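You operate a simulated robot arm through the tools that you are given. There is no shell and no other tool.

You are at the controls of a simulated two-armed robot. One attempt, no reset.

## Task
Swing the middle upper link up and tighten both its caps.
Fine: leave the source's output off.
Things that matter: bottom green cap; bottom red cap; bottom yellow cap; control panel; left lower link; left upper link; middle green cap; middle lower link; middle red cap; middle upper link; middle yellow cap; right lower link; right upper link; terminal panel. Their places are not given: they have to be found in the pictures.

It is judged by the outcome, as a careful person would: the job done as asked, and still so three seconds after it is handed in. It fails if anything else is knocked over, pushed out of place, dropped, spilled or broken. Lids that push on must go on centred and level and be pressed home; caps that screw on are set level and turned clockwise until they are tight.

## Robot
Two 7-joint arms with fingered hands on one trunk that stands fixed in place. Base frame: the origin is at the foot of the trunk, x ahead of it, y to its left, z up. Lengths are in mm, angles in rad, forces in N, time in s.
The left shoulder is at [50, 214, 869], the right one opposite. With the tool pointing down near the work surface each hand reaches from about 420 to 900 mm from the base axis, measured 20 degrees to its own side. Payload 3 kg a hand.
Tool frame (each hand has its own): the origin (TCP) lies between the finger pads and is the grasp point; the fingertips stand 26 mm ahead of it; z points along the fingers, y is the line along which they close. The gripper opens to 132 mm; its body begins 73 mm behind the TCP. The gripper is a hand of 3 fingers: y runs from the thumb to the fingers, the wrist lies at [0, 0, -229] in the tool frame, and closing takes about 1.5 s.
Orientation is that of the tool frame in the base frame, as a unit quaternion [w, x, y, z]. With the fingers straight down and closing along the base's y, the tool's x points along the base's -x, its y along +y and its z along -z.

## Interface
- The arms move only by the tool jog_arm. It takes "left_increments", "right_increments" or both (then of equal length, played together; a hand with none holds still); each is a list that holds one entry, the list of rows, each a list of 6 numbers: the shift along the tool's x, y, z in m, then the turn, a rotation vector about the tool's x, y, z in rad. In form: [[[tx, ty, tz, rx, ry, rz], ...]]. A call has 1 to 20 rows; each row is the pose to reach, as a shift and turn from the pose commanded when the call began, along the tool's axes at that moment. "left_hand" and "right_hand" are, for a hand that has rows, the opening, from 0 (shut) to 1 (fully open), set as the call begins (left out, the last holds). Each row takes 0.2 s and may step no farther than 50 mm and 0.15 rad from the row before; otherwise, or with a gripper value out of range, the whole call is refused. A pose out of reach is approached as far as the arm can. The call stops where the force on the tool passes 40 N (or 10 N more than at its start, if that is more) or the arm is blocked; 0.2 s more then pass. The fingers move at their own pace (about 72 mm/s each) and stop on an object; they squeeze with about 25 N. The grip force told is the motor's: it shows also when the fingers shut on nothing. Time passes only in rows, and 0.2 s behind the last, so rows that repeat a pose let the fingers close. It gives the time, the measured TCP pose, the force on the tool (base axes), the opening and the grip force at its end, in the units of the frame above (readings bear some noise), with the torque about the TCP (base axes, N m) and any sound that the robot's microphone picked up.
- Cameras (640 x 400 px; columns grow to the right, rows downward): "scene" is now at [32.6, -21.8, 1501.7]; the picture's right is [-0.28, -0.96, 0.00], its down [-0.60, 0.17, -0.78] and it looks along [0.75, -0.22, -0.63] (base axes); focal length 345 px, centre (320, 200). "left" rides on the left gripper at [-62, 3, -92] in its tool frame; the picture's right is [-0.05, -1.00, 0.00], its down [0.83, -0.04, -0.56] and it looks along [0.55, -0.03, 0.83] (tool axes); focal length 230 px, centre (320, 200). "right" rides on the right gripper at [61, 3, -92] in its tool frame; the picture's right is [-0.05, 1.00, 0.00], its down [-0.83, -0.04, -0.56] and it looks along [-0.55, -0.03, 0.83] (tool axes); focal length 230 px, centre (320, 200).
- snapshot(camera): a new picture of that camera. No time passes.
- preshape(shape, hand): the hand has 3 fingers and takes this shape, open, in about a second: jaw (thumb against the fingers, like two jaws); tri (thumb and two fingers); tip (a fingertip pinch); poke (one finger out to press); point (the index stretched); flat (the hand flat); cup (the hand cupped); fist (a fist). The gripper value then closes the fingers along that shape, each until it touches; the sizes above hold for jaw. It gives what a move gives, with no picture.
- head_to(pan, tilt): turns the head with the scene camera to pan (to the left, within 1.501 rad either way) and tilt (down, from -0.506 to 1.204), counted from straight ahead of the robot. It gives what a move gives.
- pixel_to_xyz(camera, pixels): there is no depth. For up to 12 entries [column, row, z] of the newest picture of that camera ("zoom" is the newest enlarged one), the place [x, y] in the base frame at which the ray of that pixel passes the height z, good to about 3 mm. No time passes.
- inspect(camera, box): a new picture of the part [left, top, right, bottom] of that camera's present view, enlarged. No time passes.
- finish_job(): hands the job in; it is judged then, once.

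Leave the grippers open and the arms clear of the work at the hand-in unless told otherwise.

The tools are called after ">>>" as a command line: name --argument value ..., lists and objects as JSON in quotes. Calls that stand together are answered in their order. jog_arm: Moves the arms, as the interface text tells. Its arguments: {"type":"object","properties":{"left_increments":{"type":"array"},"left_hand":{"type":"number"},"right_increments":{"type":"array"},"right_hand":{"type":"number"}},"required":[]} The other tools are called the same way: preshape (shape, hand) gives the hand a shape; head_to (pan, tilt) turns the head that bears the scene camera; snapshot (camera) takes a picture; pixel_to_xyz (camera, pixels) gives the place at which the rays of pixels pass given heights; inspect (camera, box) takes an enlarged picture of a part of a camera's view; finish_job () hands the job in.

At the start:

```text
time: 0.0
left_tcp_pos: [615.6, 138.0, 1069.2]
left_orientation: [0.0, 0.091, 0.996, 0.0]
left_ft_force: [-0.2, -0.2, 0.4]
left_wrist_torque: [0.02, 0.0, -0.02]
left_opening: 131.7
left_grip_force: 0.0
left_shape: jaw
right_tcp_pos: [536.7, -330.1, 1073.9]
right_orientation: [0.0, 0.091, 0.996, 0.0]
right_ft_force: [0.1, 0.2, 0.5]
right_wrist_torque: [0.0, 0.0, 0.0]
right_opening: 131.8
right_grip_force: 0.0
right_shape: jaw
head pan, tilt (commanded): [-0.283, 0.675]
```

scene: 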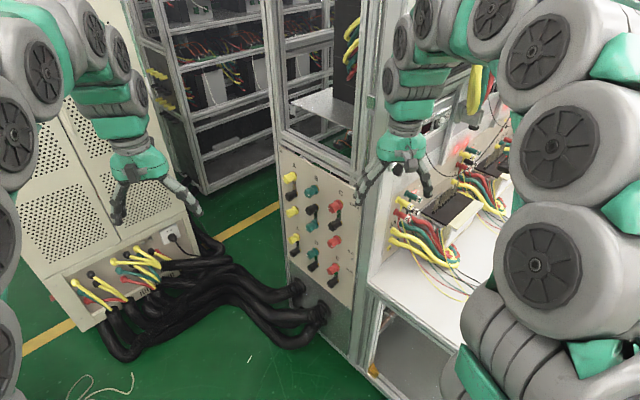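
right: 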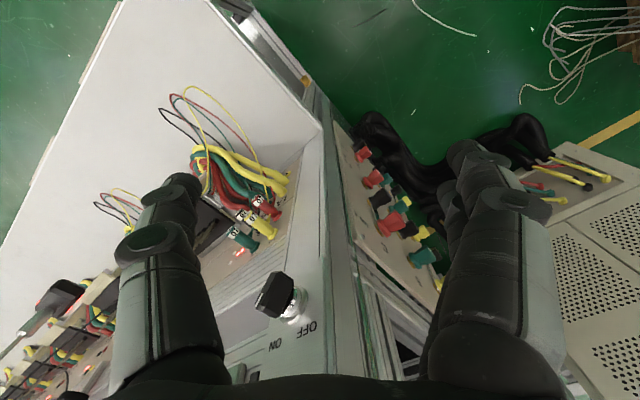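
left: 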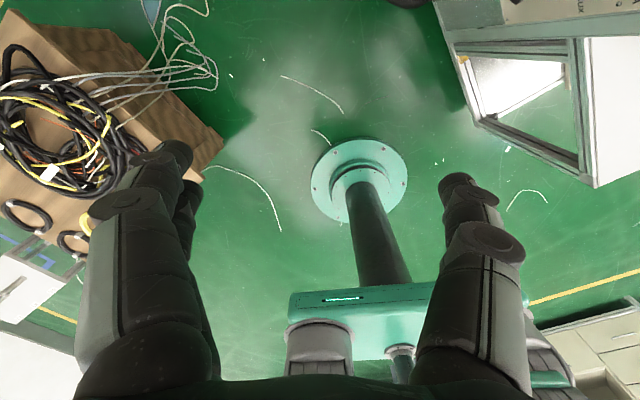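

I see a panel with coloured caps near (315, 225) in the scene view. I will enlarge it first.

>>> inspect --camera "scene" --box '[260, 150, 380, 300]'

>>> inspect --camera "right" --box '[300, 100, 500, 320]'

```text
2.67 times, centred on (320, 225) of scene
```

zoom: 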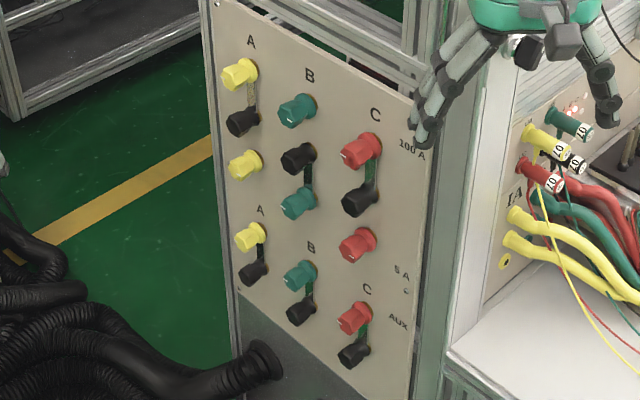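

```text
1.82 times, centred on (400, 210) of right
```

zoom: 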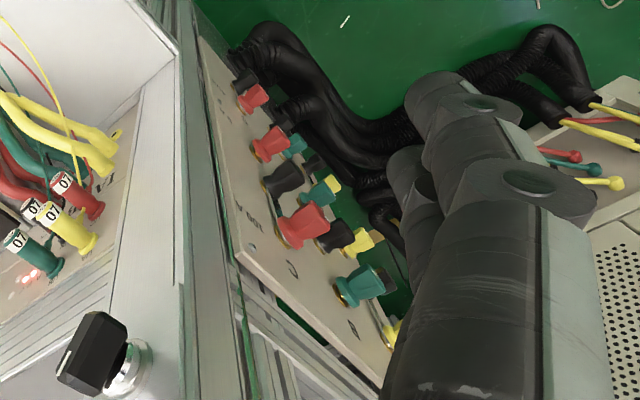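

The panel has three columns (yellow A, green B, red C), and the middle upper link (B) seems to hang down, between black (298,158) and green (298,202) in the zoom. Next I triangulate some caps between the scene and right cameras.

>>> pixel_to_xyz --camera "scene" --pixels '[[335.7, 206.3, 1000], [335.7, 206.3, 900], [335.7, 206.3, 800], [335.7, 206.3, 700], [311.4, 191.3, 1000], [311.4, 191.3, 900], [311.4, 191.3, 800], [311.4, 191.3, 700], [333.2, 244.2, 900], [333.2, 244.2, 800], [333.2, 244.2, 700], [333.2, 244.2, 600]]'

>>> pixel_to_xyz --camera "right" --pixels '[[389, 223.7, 1000], [389, 223.7, 900], [389, 223.7, 800], [389, 223.7, 700], [422, 257, 1000], [422, 257, 900], [422, 257, 800], [422, 257, 700], [363, 153, 900], [363, 153, 800], [363, 153, 700], [363, 153, 600]]'

```text
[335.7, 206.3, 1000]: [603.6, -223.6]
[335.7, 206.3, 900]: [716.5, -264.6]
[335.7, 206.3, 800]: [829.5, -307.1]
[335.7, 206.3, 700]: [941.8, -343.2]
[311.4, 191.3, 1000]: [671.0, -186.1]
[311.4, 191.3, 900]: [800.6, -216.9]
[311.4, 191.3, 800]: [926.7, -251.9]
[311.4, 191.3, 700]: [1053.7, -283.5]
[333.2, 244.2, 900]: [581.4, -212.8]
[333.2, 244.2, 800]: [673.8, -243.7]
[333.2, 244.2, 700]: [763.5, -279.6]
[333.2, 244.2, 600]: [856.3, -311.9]
```

```text
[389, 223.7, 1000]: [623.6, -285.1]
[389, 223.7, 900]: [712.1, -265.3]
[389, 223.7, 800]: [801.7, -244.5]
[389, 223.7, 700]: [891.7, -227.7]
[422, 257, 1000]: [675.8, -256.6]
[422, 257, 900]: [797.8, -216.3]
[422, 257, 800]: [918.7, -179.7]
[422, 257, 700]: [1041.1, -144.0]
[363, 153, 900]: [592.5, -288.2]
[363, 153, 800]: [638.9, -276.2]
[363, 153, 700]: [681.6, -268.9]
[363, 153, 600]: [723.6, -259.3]
```

Top red and top green both come out near z=900, with the panel facing roughly (-0.5, 0.87). I will enlarge parts of the panel to see the links and caps.

>>> inspect --camera "scene" --box '[280, 165, 350, 235]'

>>> inspect --camera "scene" --box '[280, 220, 350, 290]'

>>> inspect --camera "right" --box '[340, 130, 460, 290]'

```text
5.71 times, centred on (315, 200) of scene
```

zoom: 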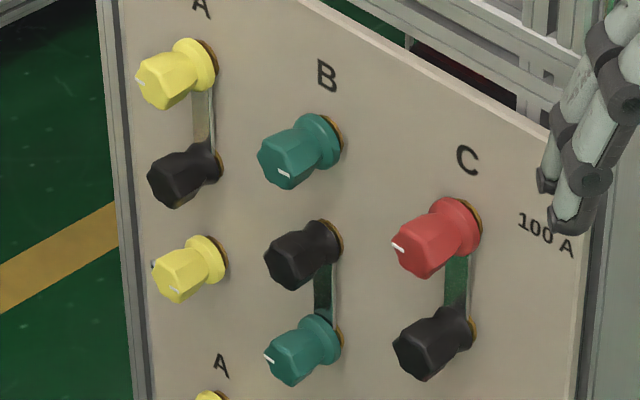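

```text
5.71 times, centred on (315, 255) of scene
```

zoom: 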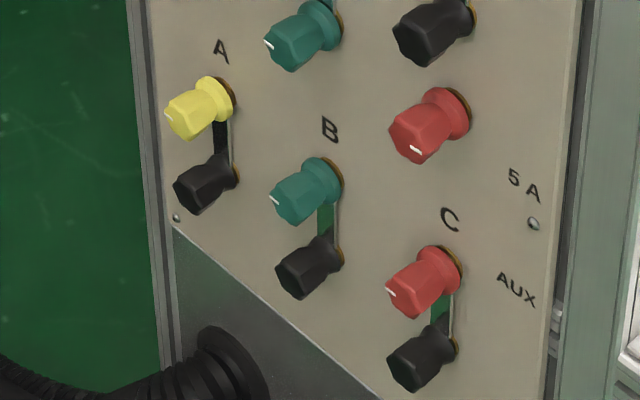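

```text
2.50 times, centred on (400, 210) of right
```

zoom: 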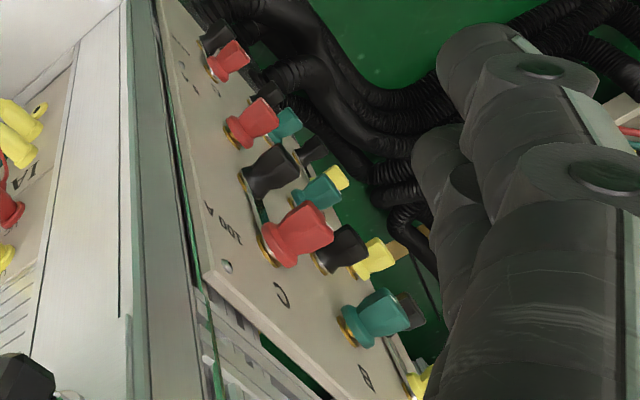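

I see each coloured cap has a white index mark, and the B upper link is down between the black post and the middle green cap. I will bring the left hand round to face the panel, camera on top, standing well off at about (680,-10,930).

>>> jog_arm --left_increments '[[[-0.0075, -0.0112, 0.0116, 0.0566, -0.1219, 0.0566], [-0.015, -0.0223, 0.0232, 0.1132, -0.2438, 0.1132], [-0.0224, -0.0335, 0.0348, 0.1698, -0.3658, 0.1698], [-0.0299, -0.0446, 0.0463, 0.2263, -0.4877, 0.2263], [-0.0374, -0.0558, 0.0579, 0.2829, -0.6096, 0.2829], [-0.0449, -0.067, 0.0695, 0.3395, -0.7315, 0.3395], [-0.0523, -0.0781, 0.0811, 0.3961, -0.8534, 0.3961], [-0.0598, -0.0893, 0.0927, 0.4527, -0.9753, 0.4527], [-0.0673, -0.1004, 0.1043, 0.5093, -1.0973, 0.5093], [-0.0748, -0.1116, 0.1158, 0.5658, -1.2192, 0.5658], [-0.0822, -0.1227, 0.1274, 0.6224, -1.3411, 0.6224], [-0.0897, -0.1339, 0.139, 0.679, -1.463, 0.679]]]'

```text
time: 2.6
left_tcp_pos: [679.9, -8.3, 931.0]
left_orientation: [0.613, 0.354, 0.611, -0.354]
left_ft_force: [-1.1, 0.4, 0.0]
left_wrist_torque: [0.01, 0.0, 0.0]
left_opening: 131.9
left_grip_force: 0.1
left_shape: jaw
left hand out of reach, approached as far as the arm can: row 9
right_tcp_pos: [537.4, -329.6, 1072.5]
right_orientation: [0.0, 0.091, 0.996, 0.0]
right_ft_force: [0.7, -0.4, -0.1]
right_wrist_torque: [-0.01, 0.01, -0.01]
right_opening: 131.8
right_grip_force: 0.1
right_shape: jaw
head pan, tilt (commanded): [-0.283, 0.675]
```

The left hand got to its pose. I now look through the left camera and the scene camera.

>>> snapshot --camera "left"

>>> snapshot --camera "scene"

```text
taken
```

left: 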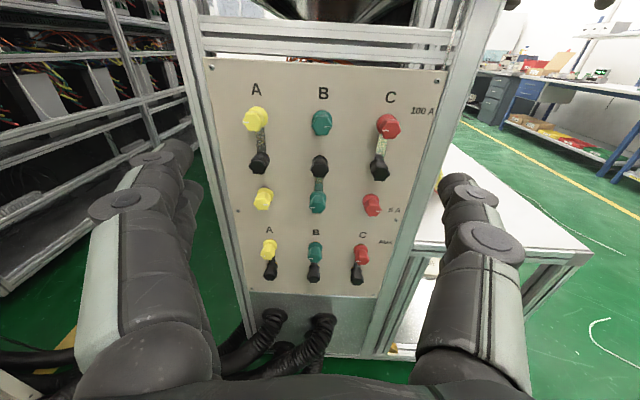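

```text
taken
```

scene: 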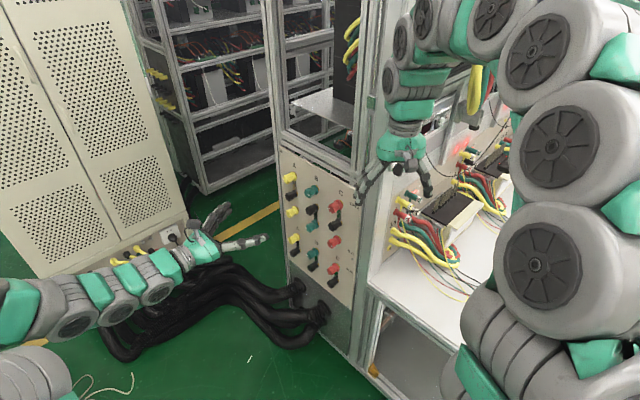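

The left camera sees the panel squarely. I enlarge its upper part and take rays for position.

>>> inspect --camera "left" --box '[210, 60, 450, 220]'

>>> inspect --camera "left" --box '[285, 90, 355, 220]'

```text
2.50 times, centred on (330, 140) of left
```

zoom: 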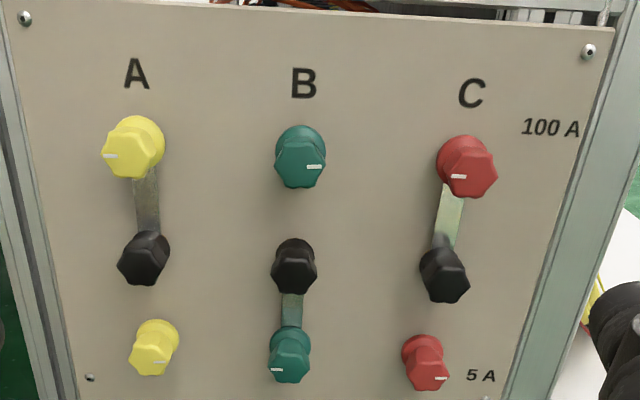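

```text
3.08 times, centred on (320, 155) of left
```

zoom: 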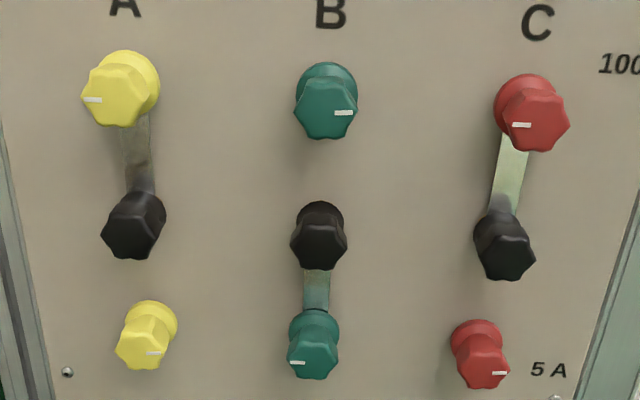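

Marks: top yellow, top red and middle green point left (each holds a link); top green, middle yellow and middle red point right (no link). I triangulate the marks: left pixels (327.5,126.7), (385.3,130.6), (312.5,208), (246.2,122.5) against the scene.

>>> pixel_to_xyz --camera "left" --pixels '[[327.5, 126.7, 900], [327.5, 126.7, 850], [385.3, 130.6, 900], [385.3, 130.6, 850], [312.5, 208, 800], [312.5, 208, 750], [246.2, 122.5, 900], [246.2, 122.5, 850]]'

>>> pixel_to_xyz --camera "scene" --pixels '[[308.5, 195.3, 900], [308.5, 195.3, 850], [328.65, 208.05, 900], [328.65, 208.05, 850], [305.9, 227.5, 800], [305.9, 227.5, 750], [283.5, 179.5, 900], [283.5, 179.5, 850]]'

```text
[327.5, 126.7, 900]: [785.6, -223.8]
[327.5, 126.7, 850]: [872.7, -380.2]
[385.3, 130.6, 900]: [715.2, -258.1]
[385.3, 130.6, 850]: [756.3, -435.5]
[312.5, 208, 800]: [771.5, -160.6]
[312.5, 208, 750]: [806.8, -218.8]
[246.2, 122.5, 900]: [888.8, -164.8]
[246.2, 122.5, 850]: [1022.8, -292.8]
```

```text
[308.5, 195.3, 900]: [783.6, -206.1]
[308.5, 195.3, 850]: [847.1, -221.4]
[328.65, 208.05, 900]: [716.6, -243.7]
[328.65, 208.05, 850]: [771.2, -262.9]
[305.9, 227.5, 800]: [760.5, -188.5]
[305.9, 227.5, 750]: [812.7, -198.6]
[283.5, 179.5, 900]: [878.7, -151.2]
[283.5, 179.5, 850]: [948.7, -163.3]
```

The marks triangulate: top green near (775,-204,906), middle green near (791,-194,771), spacing 92.5 mm between columns and about 67 mm between rows. Next I bring the left hand 127 mm nearer along its axis, still clear of the caps, for a closer look.

>>> jog_arm --left_increments '[[[0, -0.001, 0.025, 0, 0, 0], [0, -0.002, 0.05, 0, 0, 0], [0, -0.003, 0.075, 0, 0, 0], [0, -0.005, 0.1, 0, 0, 0], [0, -0.0057, 0.127, 0, 0, 0]]]'

>>> inspect --camera "left" --box '[230, 80, 410, 300]'

>>> snapshot --camera "left"

>>> snapshot --camera "right"

```text
time: 3.8
left_tcp_pos: [738.3, -119.9, 932.5]
left_orientation: [0.613, 0.354, 0.612, -0.353]
left_ft_force: [-0.3, 0.1, 0.9]
left_wrist_torque: [0.0, 0.01, 0.0]
left_opening: 131.7
left_grip_force: 0.1
left_shape: jaw
right_tcp_pos: [536.8, -329.0, 1072.3]
right_orientation: [0.0, 0.091, 0.996, 0.0]
right_ft_force: [0.4, -0.1, 0.3]
right_wrist_torque: [0.01, 0.04, 0.05]
right_opening: 131.9
right_grip_force: 0.0
right_shape: jaw
head pan, tilt (commanded): [-0.283, 0.675]
```

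```text
1.82 times, centred on (320, 190) of left
```

zoom: 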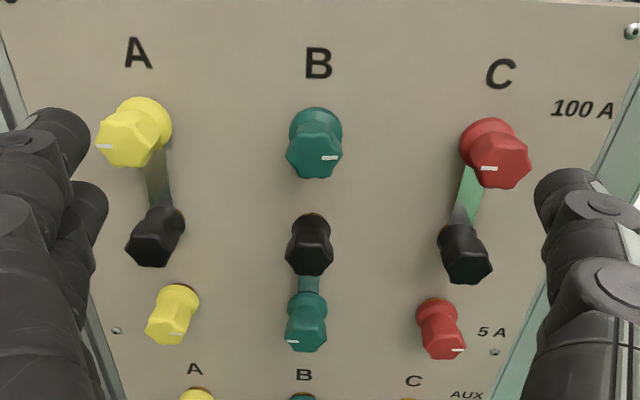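

```text
taken
```

left: 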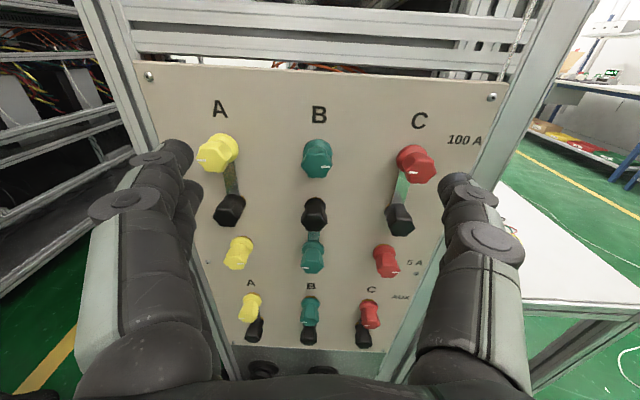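

```text
taken
```

right: 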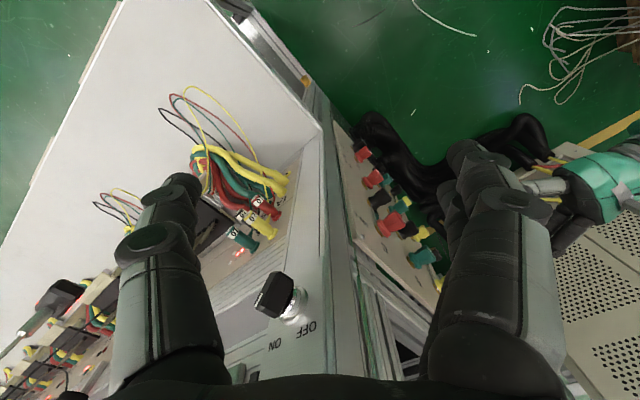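

The view shows hexagonal caps with round flanges. I now fix the panel plane: letter B, "100 A" and "5 A" in left pixels (318.9,114.6), (464.1,140.5), (414.6,263.2), against the scene.

>>> pixel_to_xyz --camera "left" --pixels '[[318.9, 114.6, 950], [318.9, 114.6, 900], [464.1, 140.5, 920], [464.1, 140.5, 870], [414.6, 263.2, 800], [414.6, 263.2, 750]]'

>>> pixel_to_xyz --camera "scene" --pixels '[[316.05, 178.5, 950], [316.05, 178.5, 900], [354.6, 206.1, 920], [354.6, 206.1, 870], [351.4, 252.7, 800], [351.4, 252.7, 750]]'

>>> inspect --camera "left" --box '[280, 120, 350, 280]'

```text
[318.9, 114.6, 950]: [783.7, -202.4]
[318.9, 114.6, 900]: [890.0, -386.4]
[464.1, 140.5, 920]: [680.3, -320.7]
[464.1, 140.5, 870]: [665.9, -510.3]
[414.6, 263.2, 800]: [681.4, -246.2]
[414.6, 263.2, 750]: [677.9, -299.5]
```

```text
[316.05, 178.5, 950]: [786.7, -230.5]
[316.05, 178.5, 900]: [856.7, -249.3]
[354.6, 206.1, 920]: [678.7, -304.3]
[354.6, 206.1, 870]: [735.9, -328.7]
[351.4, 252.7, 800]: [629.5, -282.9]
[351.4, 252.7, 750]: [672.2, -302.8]
```

```text
2.50 times, centred on (315, 200) of left
```

zoom: 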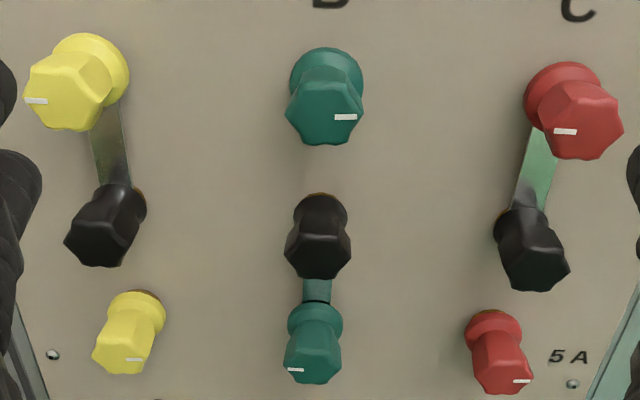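

The panel face comes out at about 37 mm behind the cap tips. Now I zoom in hard on the cap bases from the scene and right cameras to see which caps sit on a link.

>>> inspect --camera "right" --box '[370, 195, 440, 275]'

>>> inspect --camera "scene" --box '[290, 180, 330, 232]'

>>> inspect --camera "scene" --box '[275, 165, 315, 225]'

>>> inspect --camera "scene" --box '[320, 195, 350, 255]'

```text
5.00 times, centred on (405, 235) of right
```

zoom: 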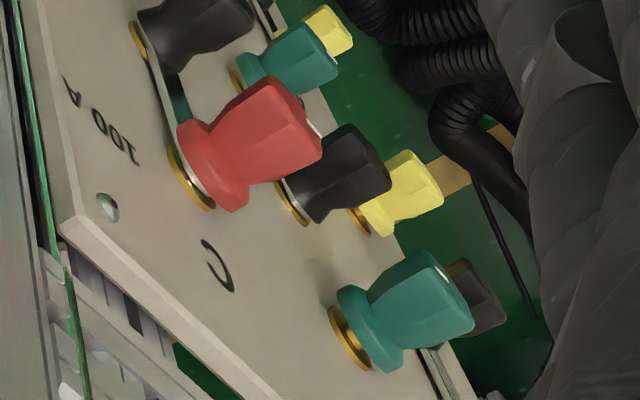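

```text
7.69 times, centred on (310, 206) of scene
```

zoom: 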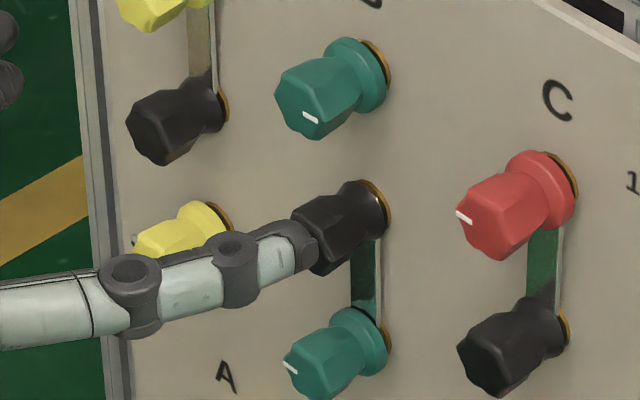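

```text
6.67 times, centred on (295, 195) of scene
```

zoom: 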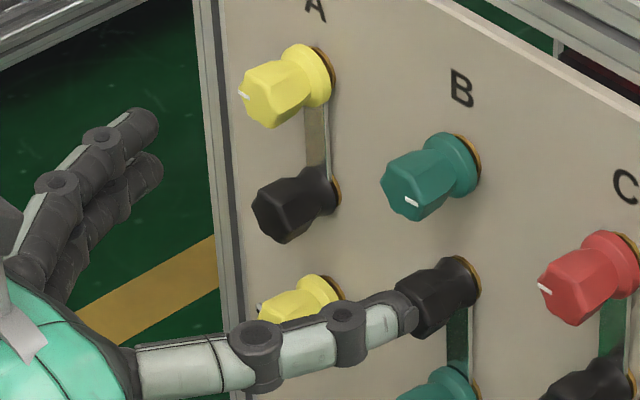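

```text
6.67 times, centred on (335, 225) of scene
```

zoom: 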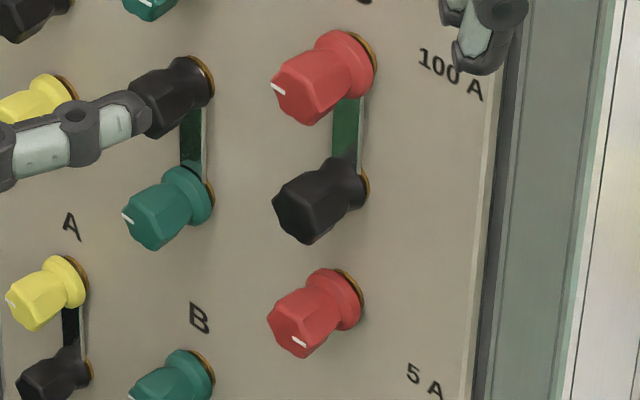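

The right camera shows the bases well: top red has brass, link, flange touching. I zoom further on top green's and middle caps' gaps.

>>> inspect --camera "right" --box '[408, 245, 438, 272]'

>>> inspect --camera "right" --box '[370, 205, 420, 245]'

>>> inspect --camera "right" --box '[350, 165, 410, 215]'

```text
14.81 times, centred on (423, 258) of right
```

zoom: 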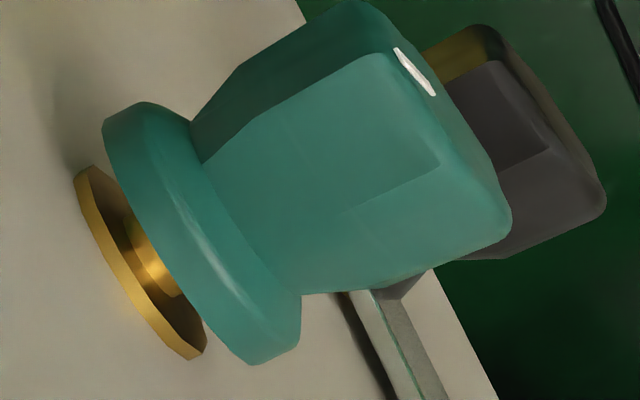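

```text
10.00 times, centred on (395, 225) of right
```

zoom: 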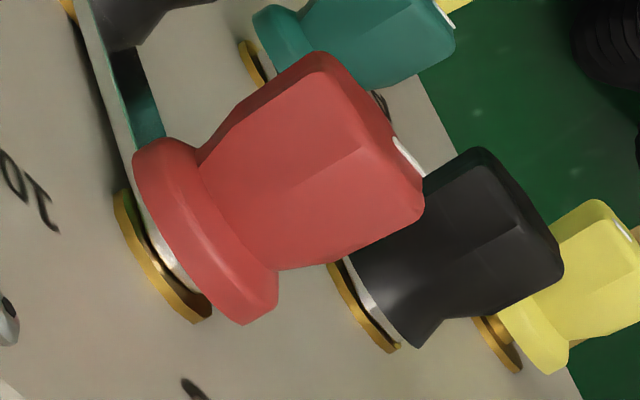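

```text
8.00 times, centred on (380, 190) of right
```

zoom: 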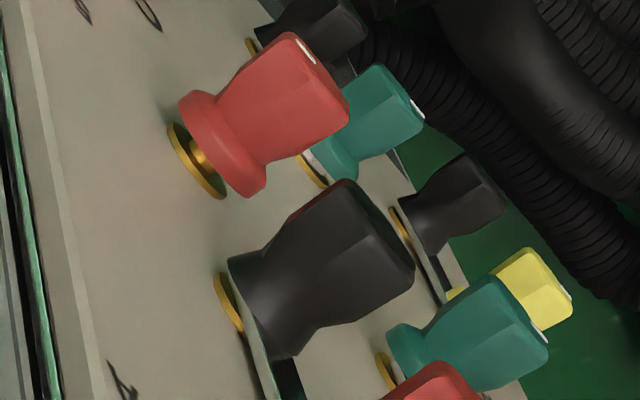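

Top green and middle red stand off on a bare brass stud: those caps are loose. Next I check middle green and the black B cap closely.

>>> inspect --camera "right" --box '[382, 192, 412, 217]'

>>> inspect --camera "right" --box '[390, 222, 425, 247]'

>>> inspect --camera "left" --box '[295, 190, 335, 280]'

>>> inspect --camera "scene" --box '[298, 200, 323, 235]'

```text
16.00 times, centred on (397, 204) of right
```

zoom: 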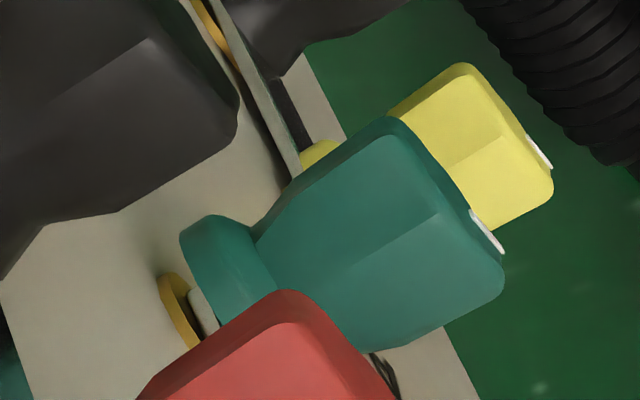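

```text
16.00 times, centred on (408, 234) of right
```

zoom: 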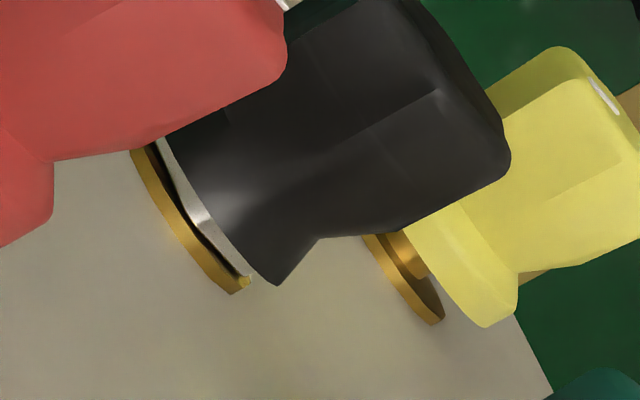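

```text
4.44 times, centred on (315, 235) of left
```

zoom: 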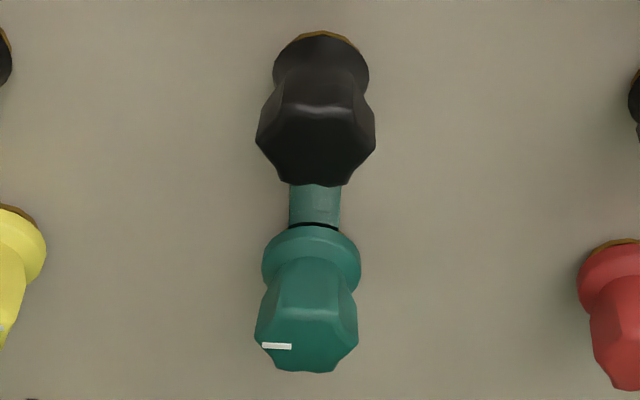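

```text
11.43 times, centred on (310, 218) of scene
```

zoom: 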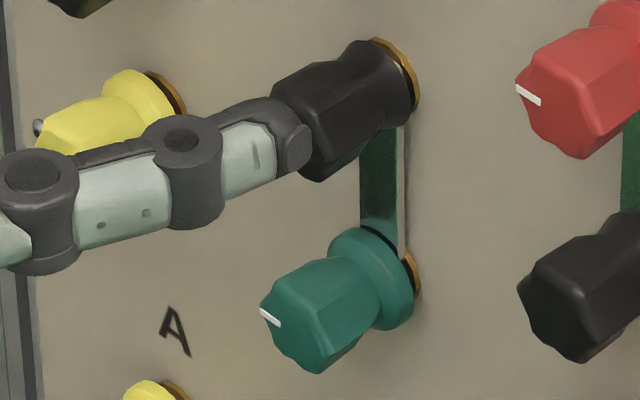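

Middle green is tight on the link (brass, link, flange touching), and top green is loose. I move the left hand down in front of middle green, opening reduced to about 60 mm so the fingers clear the neighbours, still 37 mm off the cap tips.

>>> jog_arm --left_increments '[[[0.032, 0, 0.005, 0, 0, 0], [0.064, 0, 0.01, 0, 0, 0], [0.096, 0, 0.015, 0, 0, 0], [0.128, 0, 0.02, 0, 0, 0], [0.1615, -0.0006, 0.028, 0, 0, 0], [0.1615, -0.0006, 0.028, 0, 0, 0]]]' --left_hand 0.45

>>> snapshot --camera "left"

>>> inspect --camera "left" --box '[260, 80, 380, 200]'

>>> inspect --camera "scene" --box '[200, 170, 360, 300]'

```text
time: 5.2
left_tcp_pos: [750.5, -146.8, 768.9]
left_orientation: [0.612, 0.354, 0.611, -0.355]
left_ft_force: [-0.1, -1.6, 0.3]
left_wrist_torque: [-0.02, -0.03, -0.01]
left_opening: 60.1
left_grip_force: 0.0
left_shape: jaw
right_tcp_pos: [537.0, -331.1, 1074.0]
right_orientation: [0.0, 0.09, 0.996, 0.0]
right_ft_force: [-0.5, 0.1, -0.2]
right_wrist_torque: [-0.01, -0.03, 0.04]
right_opening: 131.9
right_grip_force: 0.0
right_shape: jaw
head pan, tilt (commanded): [-0.283, 0.675]
```

```text
taken
```

left: 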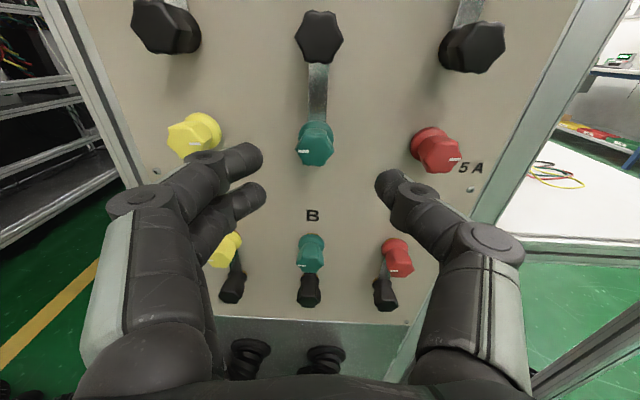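

```text
3.33 times, centred on (320, 140) of left
```

zoom: 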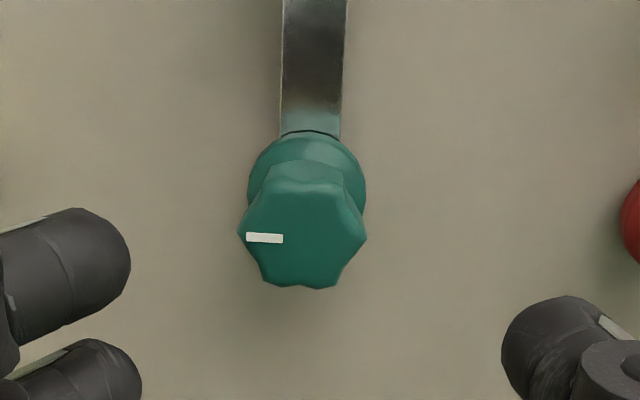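

```text
3.08 times, centred on (280, 235) of scene
```

zoom: 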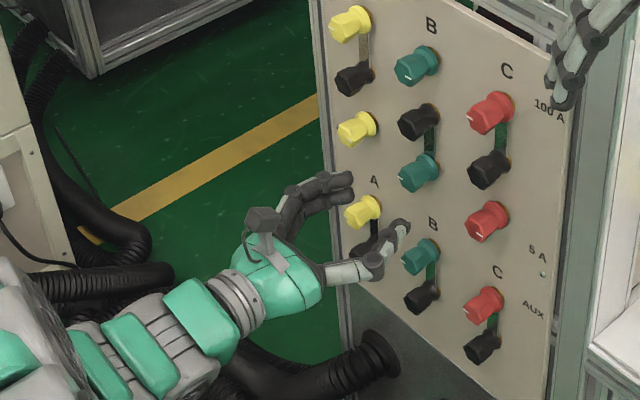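

The cap face centres at about (314.7,151), so it lies some 3–4 mm to the left of the hand's axis; height agrees. I check it by ray, along with the black cap face at (319,37) and fingertip places.

>>> pixel_to_xyz --camera "left" --pixels '[[314.7, 151.1, 775], [314.7, 151.1, 770], [314.7, 151.1, 765], [319, 37, 845], [319, 37, 840], [319, 37, 835], [311, 252, 705], [311, 252, 700], [311, 252, 695]]'

```text
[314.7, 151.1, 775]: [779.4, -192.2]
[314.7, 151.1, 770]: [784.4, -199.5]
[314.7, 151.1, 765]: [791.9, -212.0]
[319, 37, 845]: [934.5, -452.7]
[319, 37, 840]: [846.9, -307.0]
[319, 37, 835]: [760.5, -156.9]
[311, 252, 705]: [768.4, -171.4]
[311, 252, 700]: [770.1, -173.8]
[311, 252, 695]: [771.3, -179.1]
```

The face centre is at u≈580.7, n≈-563.6, z≈770. I shift 3.3 mm toward it and advance 58 mm so the fingers straddle the hexagon without reaching its flange, then look before closing.

>>> jog_arm --left_increments '[[[0, 0.0033, 0.01, 0, 0, 0], [-0.0005, 0.0033, 0.022, 0, 0, 0], [-0.001, 0.0033, 0.034, 0, 0, 0], [-0.001, 0.0033, 0.046, 0, 0, 0], [-0.001, 0.0033, 0.058, 0, 0, 0], [-0.001, 0.0033, 0.058, 0, 0, 0]]]'

>>> snapshot --camera "left"

>>> inspect --camera "scene" --box '[260, 180, 350, 270]'

```text
time: 6.6
left_tcp_pos: [783.1, -195.7, 770.0]
left_orientation: [0.612, 0.354, 0.612, -0.354]
left_ft_force: [0.2, -0.3, 0.9]
left_wrist_torque: [-0.05, 0.01, 0.02]
left_opening: 59.9
left_grip_force: 0.0
left_shape: jaw
right_tcp_pos: [538.2, -329.6, 1072.7]
right_orientation: [0.0, 0.09, 0.996, 0.0]
right_ft_force: [-0.1, 0.0, -0.5]
right_wrist_torque: [-0.04, 0.0, 0.0]
right_opening: 132.1
right_grip_force: 0.0
right_shape: jaw
head pan, tilt (commanded): [-0.283, 0.675]
```

```text
taken
```

left: 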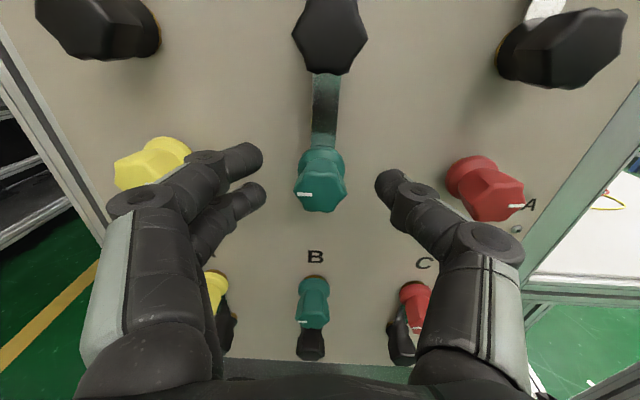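

```text
4.44 times, centred on (305, 225) of scene
```

zoom: 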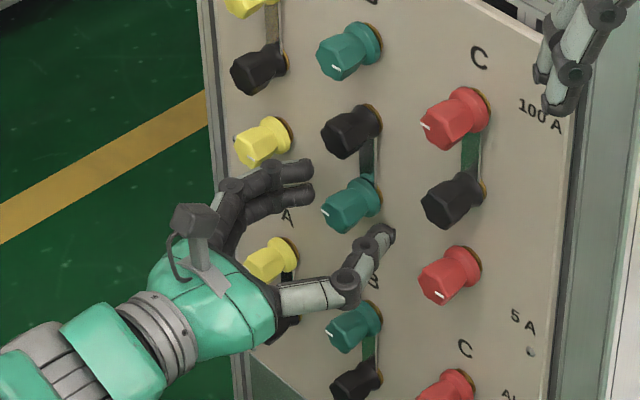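

The cap face sits at about (321,192), centred between thumb and fingers, with no contact yet. I close the left hand on it.

>>> jog_arm --left_increments '[[[0, 0, 0, 0, 0, 0], [0, 0, 0, 0, 0, 0], [0, 0, 0, 0, 0, 0], [0, 0, 0, 0, 0, 0], [0, 0, 0, 0, 0, 0]]]' --left_hand 0

>>> snapshot --camera "left"

>>> inspect --camera "scene" --box '[260, 180, 350, 270]'

```text
time: 7.8
left_tcp_pos: [782.8, -196.2, 770.8]
left_orientation: [0.612, 0.355, 0.61, -0.356]
left_ft_force: [2.3, -4.9, 1.7]
left_wrist_torque: [-0.04, 0.02, 0.01]
left_opening: 13.3
left_grip_force: 24.6
left_shape: jaw
right_tcp_pos: [537.2, -330.6, 1073.9]
right_orientation: [0.0, 0.09, 0.996, 0.0]
right_ft_force: [-1.2, -1.1, -0.1]
right_wrist_torque: [-0.01, -0.01, 0.0]
right_opening: 132.0
right_grip_force: 0.2
right_shape: jaw
head pan, tilt (commanded): [-0.283, 0.675]
```

```text
taken
```

left: 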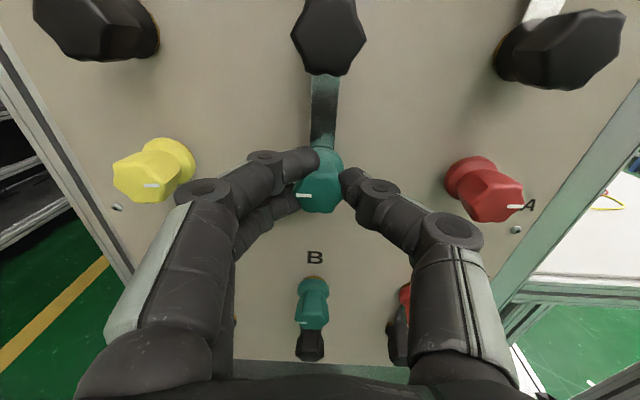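

```text
4.44 times, centred on (305, 225) of scene
```

zoom: 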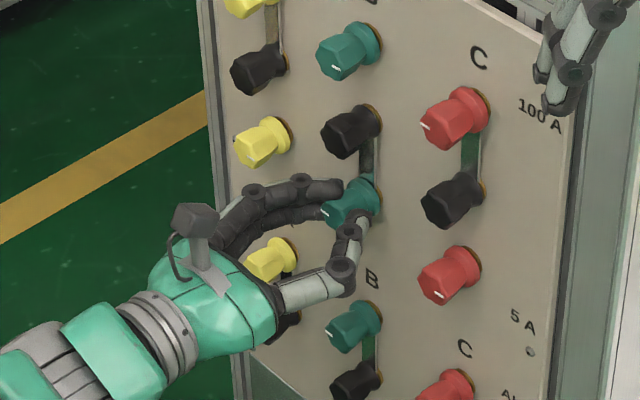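

The fingers hold the hexagon (grip 24.6 N). I now turn counter-clockwise 0.6 rad in small steps and watch the torque.

>>> jog_arm --left_increments '[[[0, 0, 0, 0, 0, -0.1], [0, 0, 0, 0, 0, -0.2], [0, 0, 0, 0, 0, -0.3], [0, 0, 0, 0, 0, -0.4], [0, 0, 0, 0, 0, -0.5], [0, 0, 0, 0, 0, -0.6]]]'

>>> snapshot --camera "left"

>>> inspect --camera "scene" --box '[275, 195, 335, 245]'

```text
time: 9.2
left_tcp_pos: [783.9, -194.3, 770.1]
left_orientation: [0.48, 0.156, 0.689, -0.52]
left_ft_force: [20.5, -8.0, 6.3]
left_wrist_torque: [-0.01, -0.07, 0.32]
left_opening: 11.9
left_grip_force: 25.4
left_shape: jaw
right_tcp_pos: [536.8, -329.5, 1072.2]
right_orientation: [0.001, 0.091, 0.996, 0.001]
right_ft_force: [0.3, -1.1, 0.4]
right_wrist_torque: [0.04, 0.01, 0.02]
right_opening: 131.8
right_grip_force: 0.0
right_shape: jaw
head pan, tilt (commanded): [-0.283, 0.675]
```

```text
taken
```

left: 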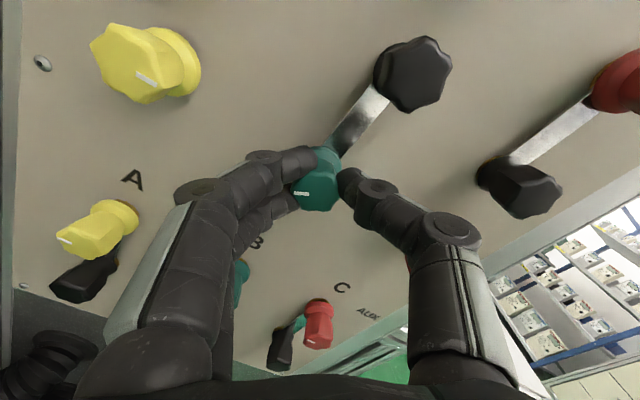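

```text
8.00 times, centred on (305, 220) of scene
```

zoom: 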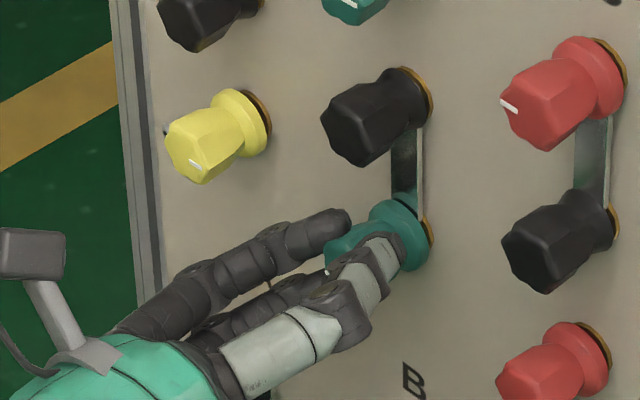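

The mark stayed at the same place relative to the hand, so the cap turned with it at little torque. I go on counter-clockwise, easing back slightly as the cap screws out.

>>> jog_arm --left_increments '[[[0, 0, -0.0005, 0, 0, -0.1], [0, 0, -0.0007, 0, 0, -0.2], [0, 0, -0.0008, 0, 0, -0.3], [0, 0, -0.0009, 0, 0, -0.4], [0, 0, -0.001, 0, 0, -0.5], [0, 0, -0.0011, 0, 0, -0.6]]]'

>>> snapshot --camera "left"

>>> inspect --camera "scene" --box '[275, 195, 335, 245]'

```text
time: 10.5
left_tcp_pos: [784.2, -192.5, 770.2]
left_orientation: [0.325, -0.033, 0.706, -0.629]
left_ft_force: [20.7, -8.5, -1.4]
left_wrist_torque: [0.12, 0.02, 0.24]
left_opening: 10.9
left_grip_force: 24.5
left_shape: jaw
right_tcp_pos: [536.9, -330.2, 1072.7]
right_orientation: [-0.001, 0.091, 0.996, 0.0]
right_ft_force: [0.3, -0.3, -0.1]
right_wrist_torque: [0.0, 0.02, 0.03]
right_opening: 131.9
right_grip_force: 0.0
right_shape: jaw
head pan, tilt (commanded): [-0.283, 0.675]
stopped in row 6 (left hand): the force on the tool passed its limit at 41 N (the readings are from after the stop); the commanded pose is now the measured one
```

```text
taken
```

left: 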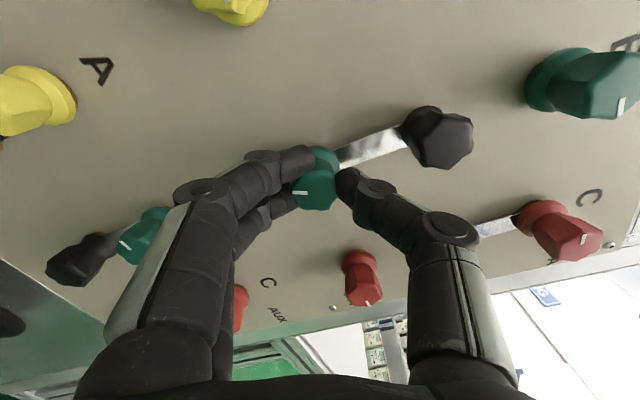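

```text
8.00 times, centred on (305, 220) of scene
```

zoom: 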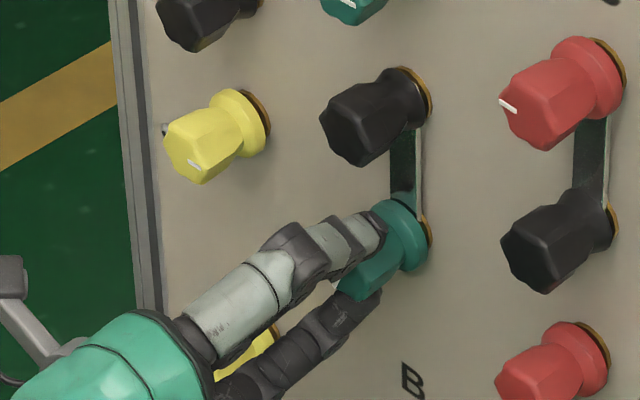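

The pull passed the limit after about 1.17 rad, likely because the grip is slightly off the cap's axis. I open the fingers a little (to about 42 mm, clear of the black cap) and look at the cap.

>>> jog_arm --left_increments '[[[0, 0, 0, 0, 0, 0], [0, 0, 0, 0, 0, 0], [0, 0, 0, 0, 0, 0]]]' --left_hand 0.32

>>> snapshot --camera "left"

>>> inspect --camera "left" --box '[270, 130, 380, 230]'

>>> inspect --camera "scene" --box '[275, 195, 335, 245]'

```text
time: 11.3
left_tcp_pos: [782.2, -193.2, 770.6]
left_orientation: [0.324, -0.033, 0.706, -0.629]
left_ft_force: [-0.7, 0.8, 0.4]
left_wrist_torque: [-0.01, -0.04, -0.01]
left_opening: 41.7
left_grip_force: 0.1
left_shape: jaw
right_tcp_pos: [537.9, -329.5, 1073.2]
right_orientation: [0.0, 0.09, 0.996, 0.0]
right_ft_force: [0.5, -0.6, 0.9]
right_wrist_torque: [-0.01, -0.02, -0.03]
right_opening: 131.7
right_grip_force: 0.1
right_shape: jaw
head pan, tilt (commanded): [-0.283, 0.675]
```

```text
taken
```

left: 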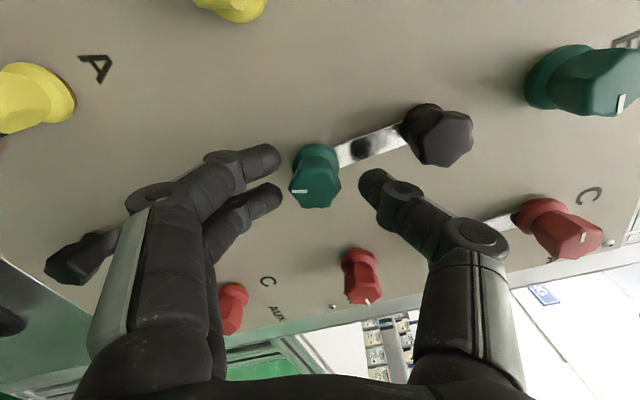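

```text
4.00 times, centred on (325, 180) of left
```

zoom: 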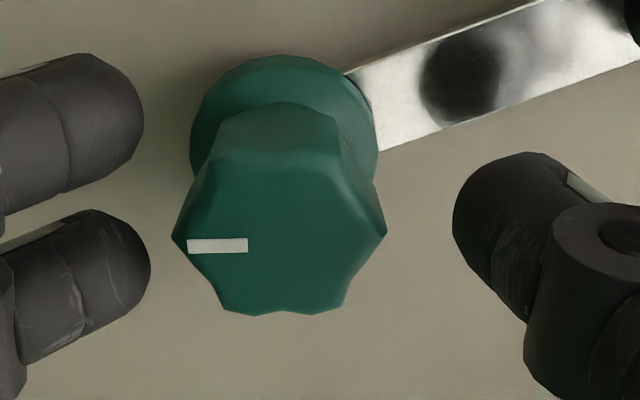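

```text
8.00 times, centred on (305, 220) of scene
```

zoom: 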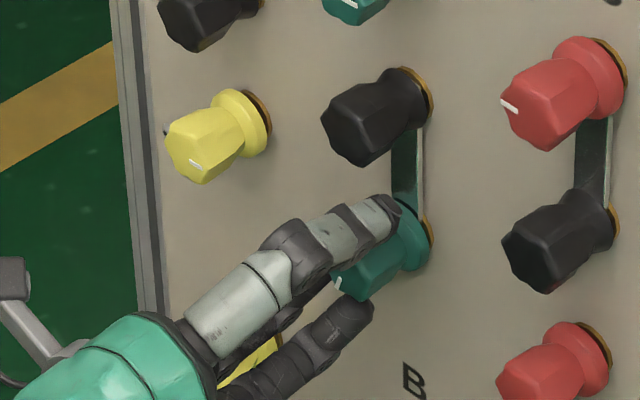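

The cap did turn with the hand and stays put. I check where its face centre (315,186) lies relative to the hand's axis.

>>> pixel_to_xyz --camera "left" --pixels '[[315, 186, 774], [315, 186, 772], [315, 186, 770], [315, 186, 768], [315, 186, 766], [315, 186, 764]]'

```text
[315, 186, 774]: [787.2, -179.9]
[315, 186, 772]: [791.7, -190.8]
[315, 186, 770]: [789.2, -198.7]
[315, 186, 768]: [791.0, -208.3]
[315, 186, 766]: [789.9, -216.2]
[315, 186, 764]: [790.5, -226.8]
```

Readings put the held cap about 2 mm to the fingers' side of the hand's axis; I will turn about that point from now on. I close again here and read the force.

>>> jog_arm --left_increments '[[[-0.001, 0, 0, 0, 0, 0], [-0.001, 0, 0, 0, 0, 0], [-0.001, 0, 0, 0, 0, 0], [-0.001, 0, 0, 0, 0, 0]]]' --left_hand 0

```text
time: 12.3
left_tcp_pos: [783.0, -193.3, 771.4]
left_orientation: [0.326, -0.032, 0.706, -0.628]
left_ft_force: [3.9, -3.8, 0.7]
left_wrist_torque: [0.01, 0.01, 0.01]
left_opening: 14.3
left_grip_force: 25.0
left_shape: jaw
right_tcp_pos: [536.7, -329.7, 1073.3]
right_orientation: [0.0, 0.091, 0.996, 0.0]
right_ft_force: [0.2, 0.1, 0.6]
right_wrist_torque: [0.03, 0.02, -0.01]
right_opening: 132.1
right_grip_force: 0.0
right_shape: jaw
head pan, tilt (commanded): [-0.283, 0.675]
```

Force is small after closing. I turn another 0.6 rad counter-clockwise about the cap's own axis.

>>> jog_arm --left_increments '[[[-0.0002, 0.0, -0.0001, 0, 0, -0.1], [-0.0004, 0.0, -0.0001, 0, 0, -0.2], [-0.0006, 0.0001, -0.0002, 0, 0, -0.3], [-0.0008, 0.0002, -0.0003, 0, 0, -0.4], [-0.001, 0.0002, -0.0003, 0, 0, -0.5], [-0.0011, 0.0003, -0.0004, 0, 0, -0.6]]]'

>>> inspect --camera "left" --box '[270, 130, 380, 230]'

>>> inspect --camera "scene" --box '[275, 195, 335, 245]'

```text
time: 13.7
left_tcp_pos: [784.5, -191.7, 770.7]
left_orientation: [-0.124, 0.242, -0.664, 0.696]
left_ft_force: [13.2, -9.0, -9.2]
left_wrist_torque: [0.24, 0.04, 0.12]
left_opening: 13.4
left_grip_force: 25.0
left_shape: jaw
right_tcp_pos: [537.6, -328.8, 1074.1]
right_orientation: [0.0, 0.091, 0.996, 0.0]
right_ft_force: [-0.3, 0.0, 0.4]
right_wrist_torque: [0.0, 0.02, 0.0]
right_opening: 131.9
right_grip_force: 0.1
right_shape: jaw
head pan, tilt (commanded): [-0.283, 0.675]
```

```text
4.00 times, centred on (325, 180) of left
```

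zoom: 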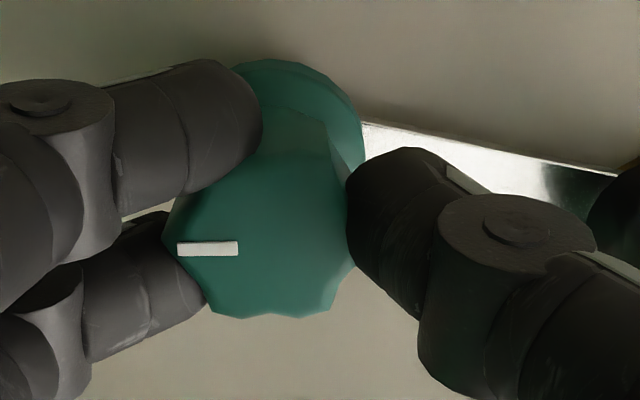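

```text
8.00 times, centred on (305, 220) of scene
```

zoom: 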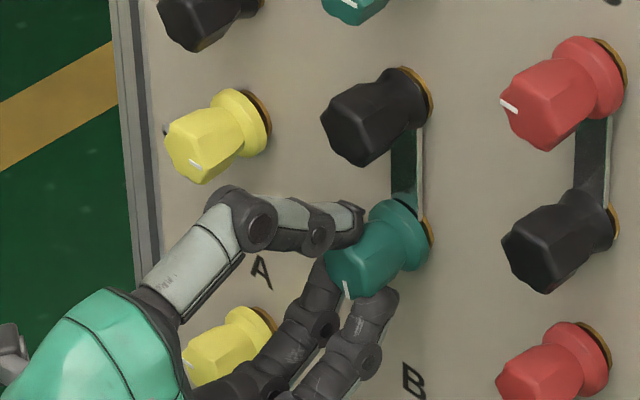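

The mark moved on with the hand (total about 1.77 rad). Side forces are moderate; I reopen and reclose in place to relieve them, then turn on.

>>> jog_arm --left_increments '[[[0, 0, 0, 0, 0, 0], [0, 0, 0, 0, 0, 0], [0, 0, 0, 0, 0, 0]]]' --left_hand 0.3

>>> inspect --camera "left" --box '[270, 130, 380, 230]'

>>> inspect --camera "scene" --box '[275, 195, 335, 245]'

```text
time: 14.5
left_tcp_pos: [784.3, -192.6, 771.2]
left_orientation: [-0.124, 0.24, -0.664, 0.697]
left_ft_force: [0.3, -0.5, -0.3]
left_wrist_torque: [0.0, -0.01, 0.01]
left_opening: 39.0
left_grip_force: 0.1
left_shape: jaw
right_tcp_pos: [538.4, -330.1, 1073.1]
right_orientation: [0.0, 0.09, 0.996, -0.001]
right_ft_force: [-0.3, 0.4, 0.5]
right_wrist_torque: [-0.02, -0.01, 0.02]
right_opening: 132.1
right_grip_force: 0.0
right_shape: jaw
head pan, tilt (commanded): [-0.283, 0.675]
```

```text
4.00 times, centred on (325, 180) of left
```

zoom: 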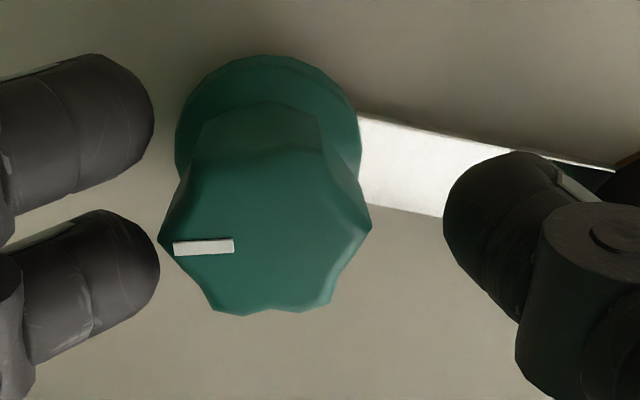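

```text
8.00 times, centred on (305, 220) of scene
```

zoom: 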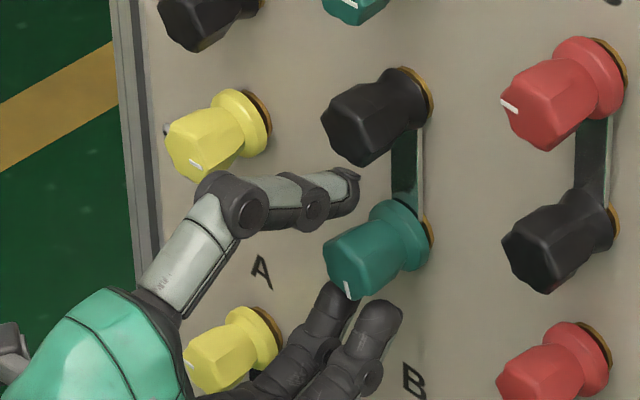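

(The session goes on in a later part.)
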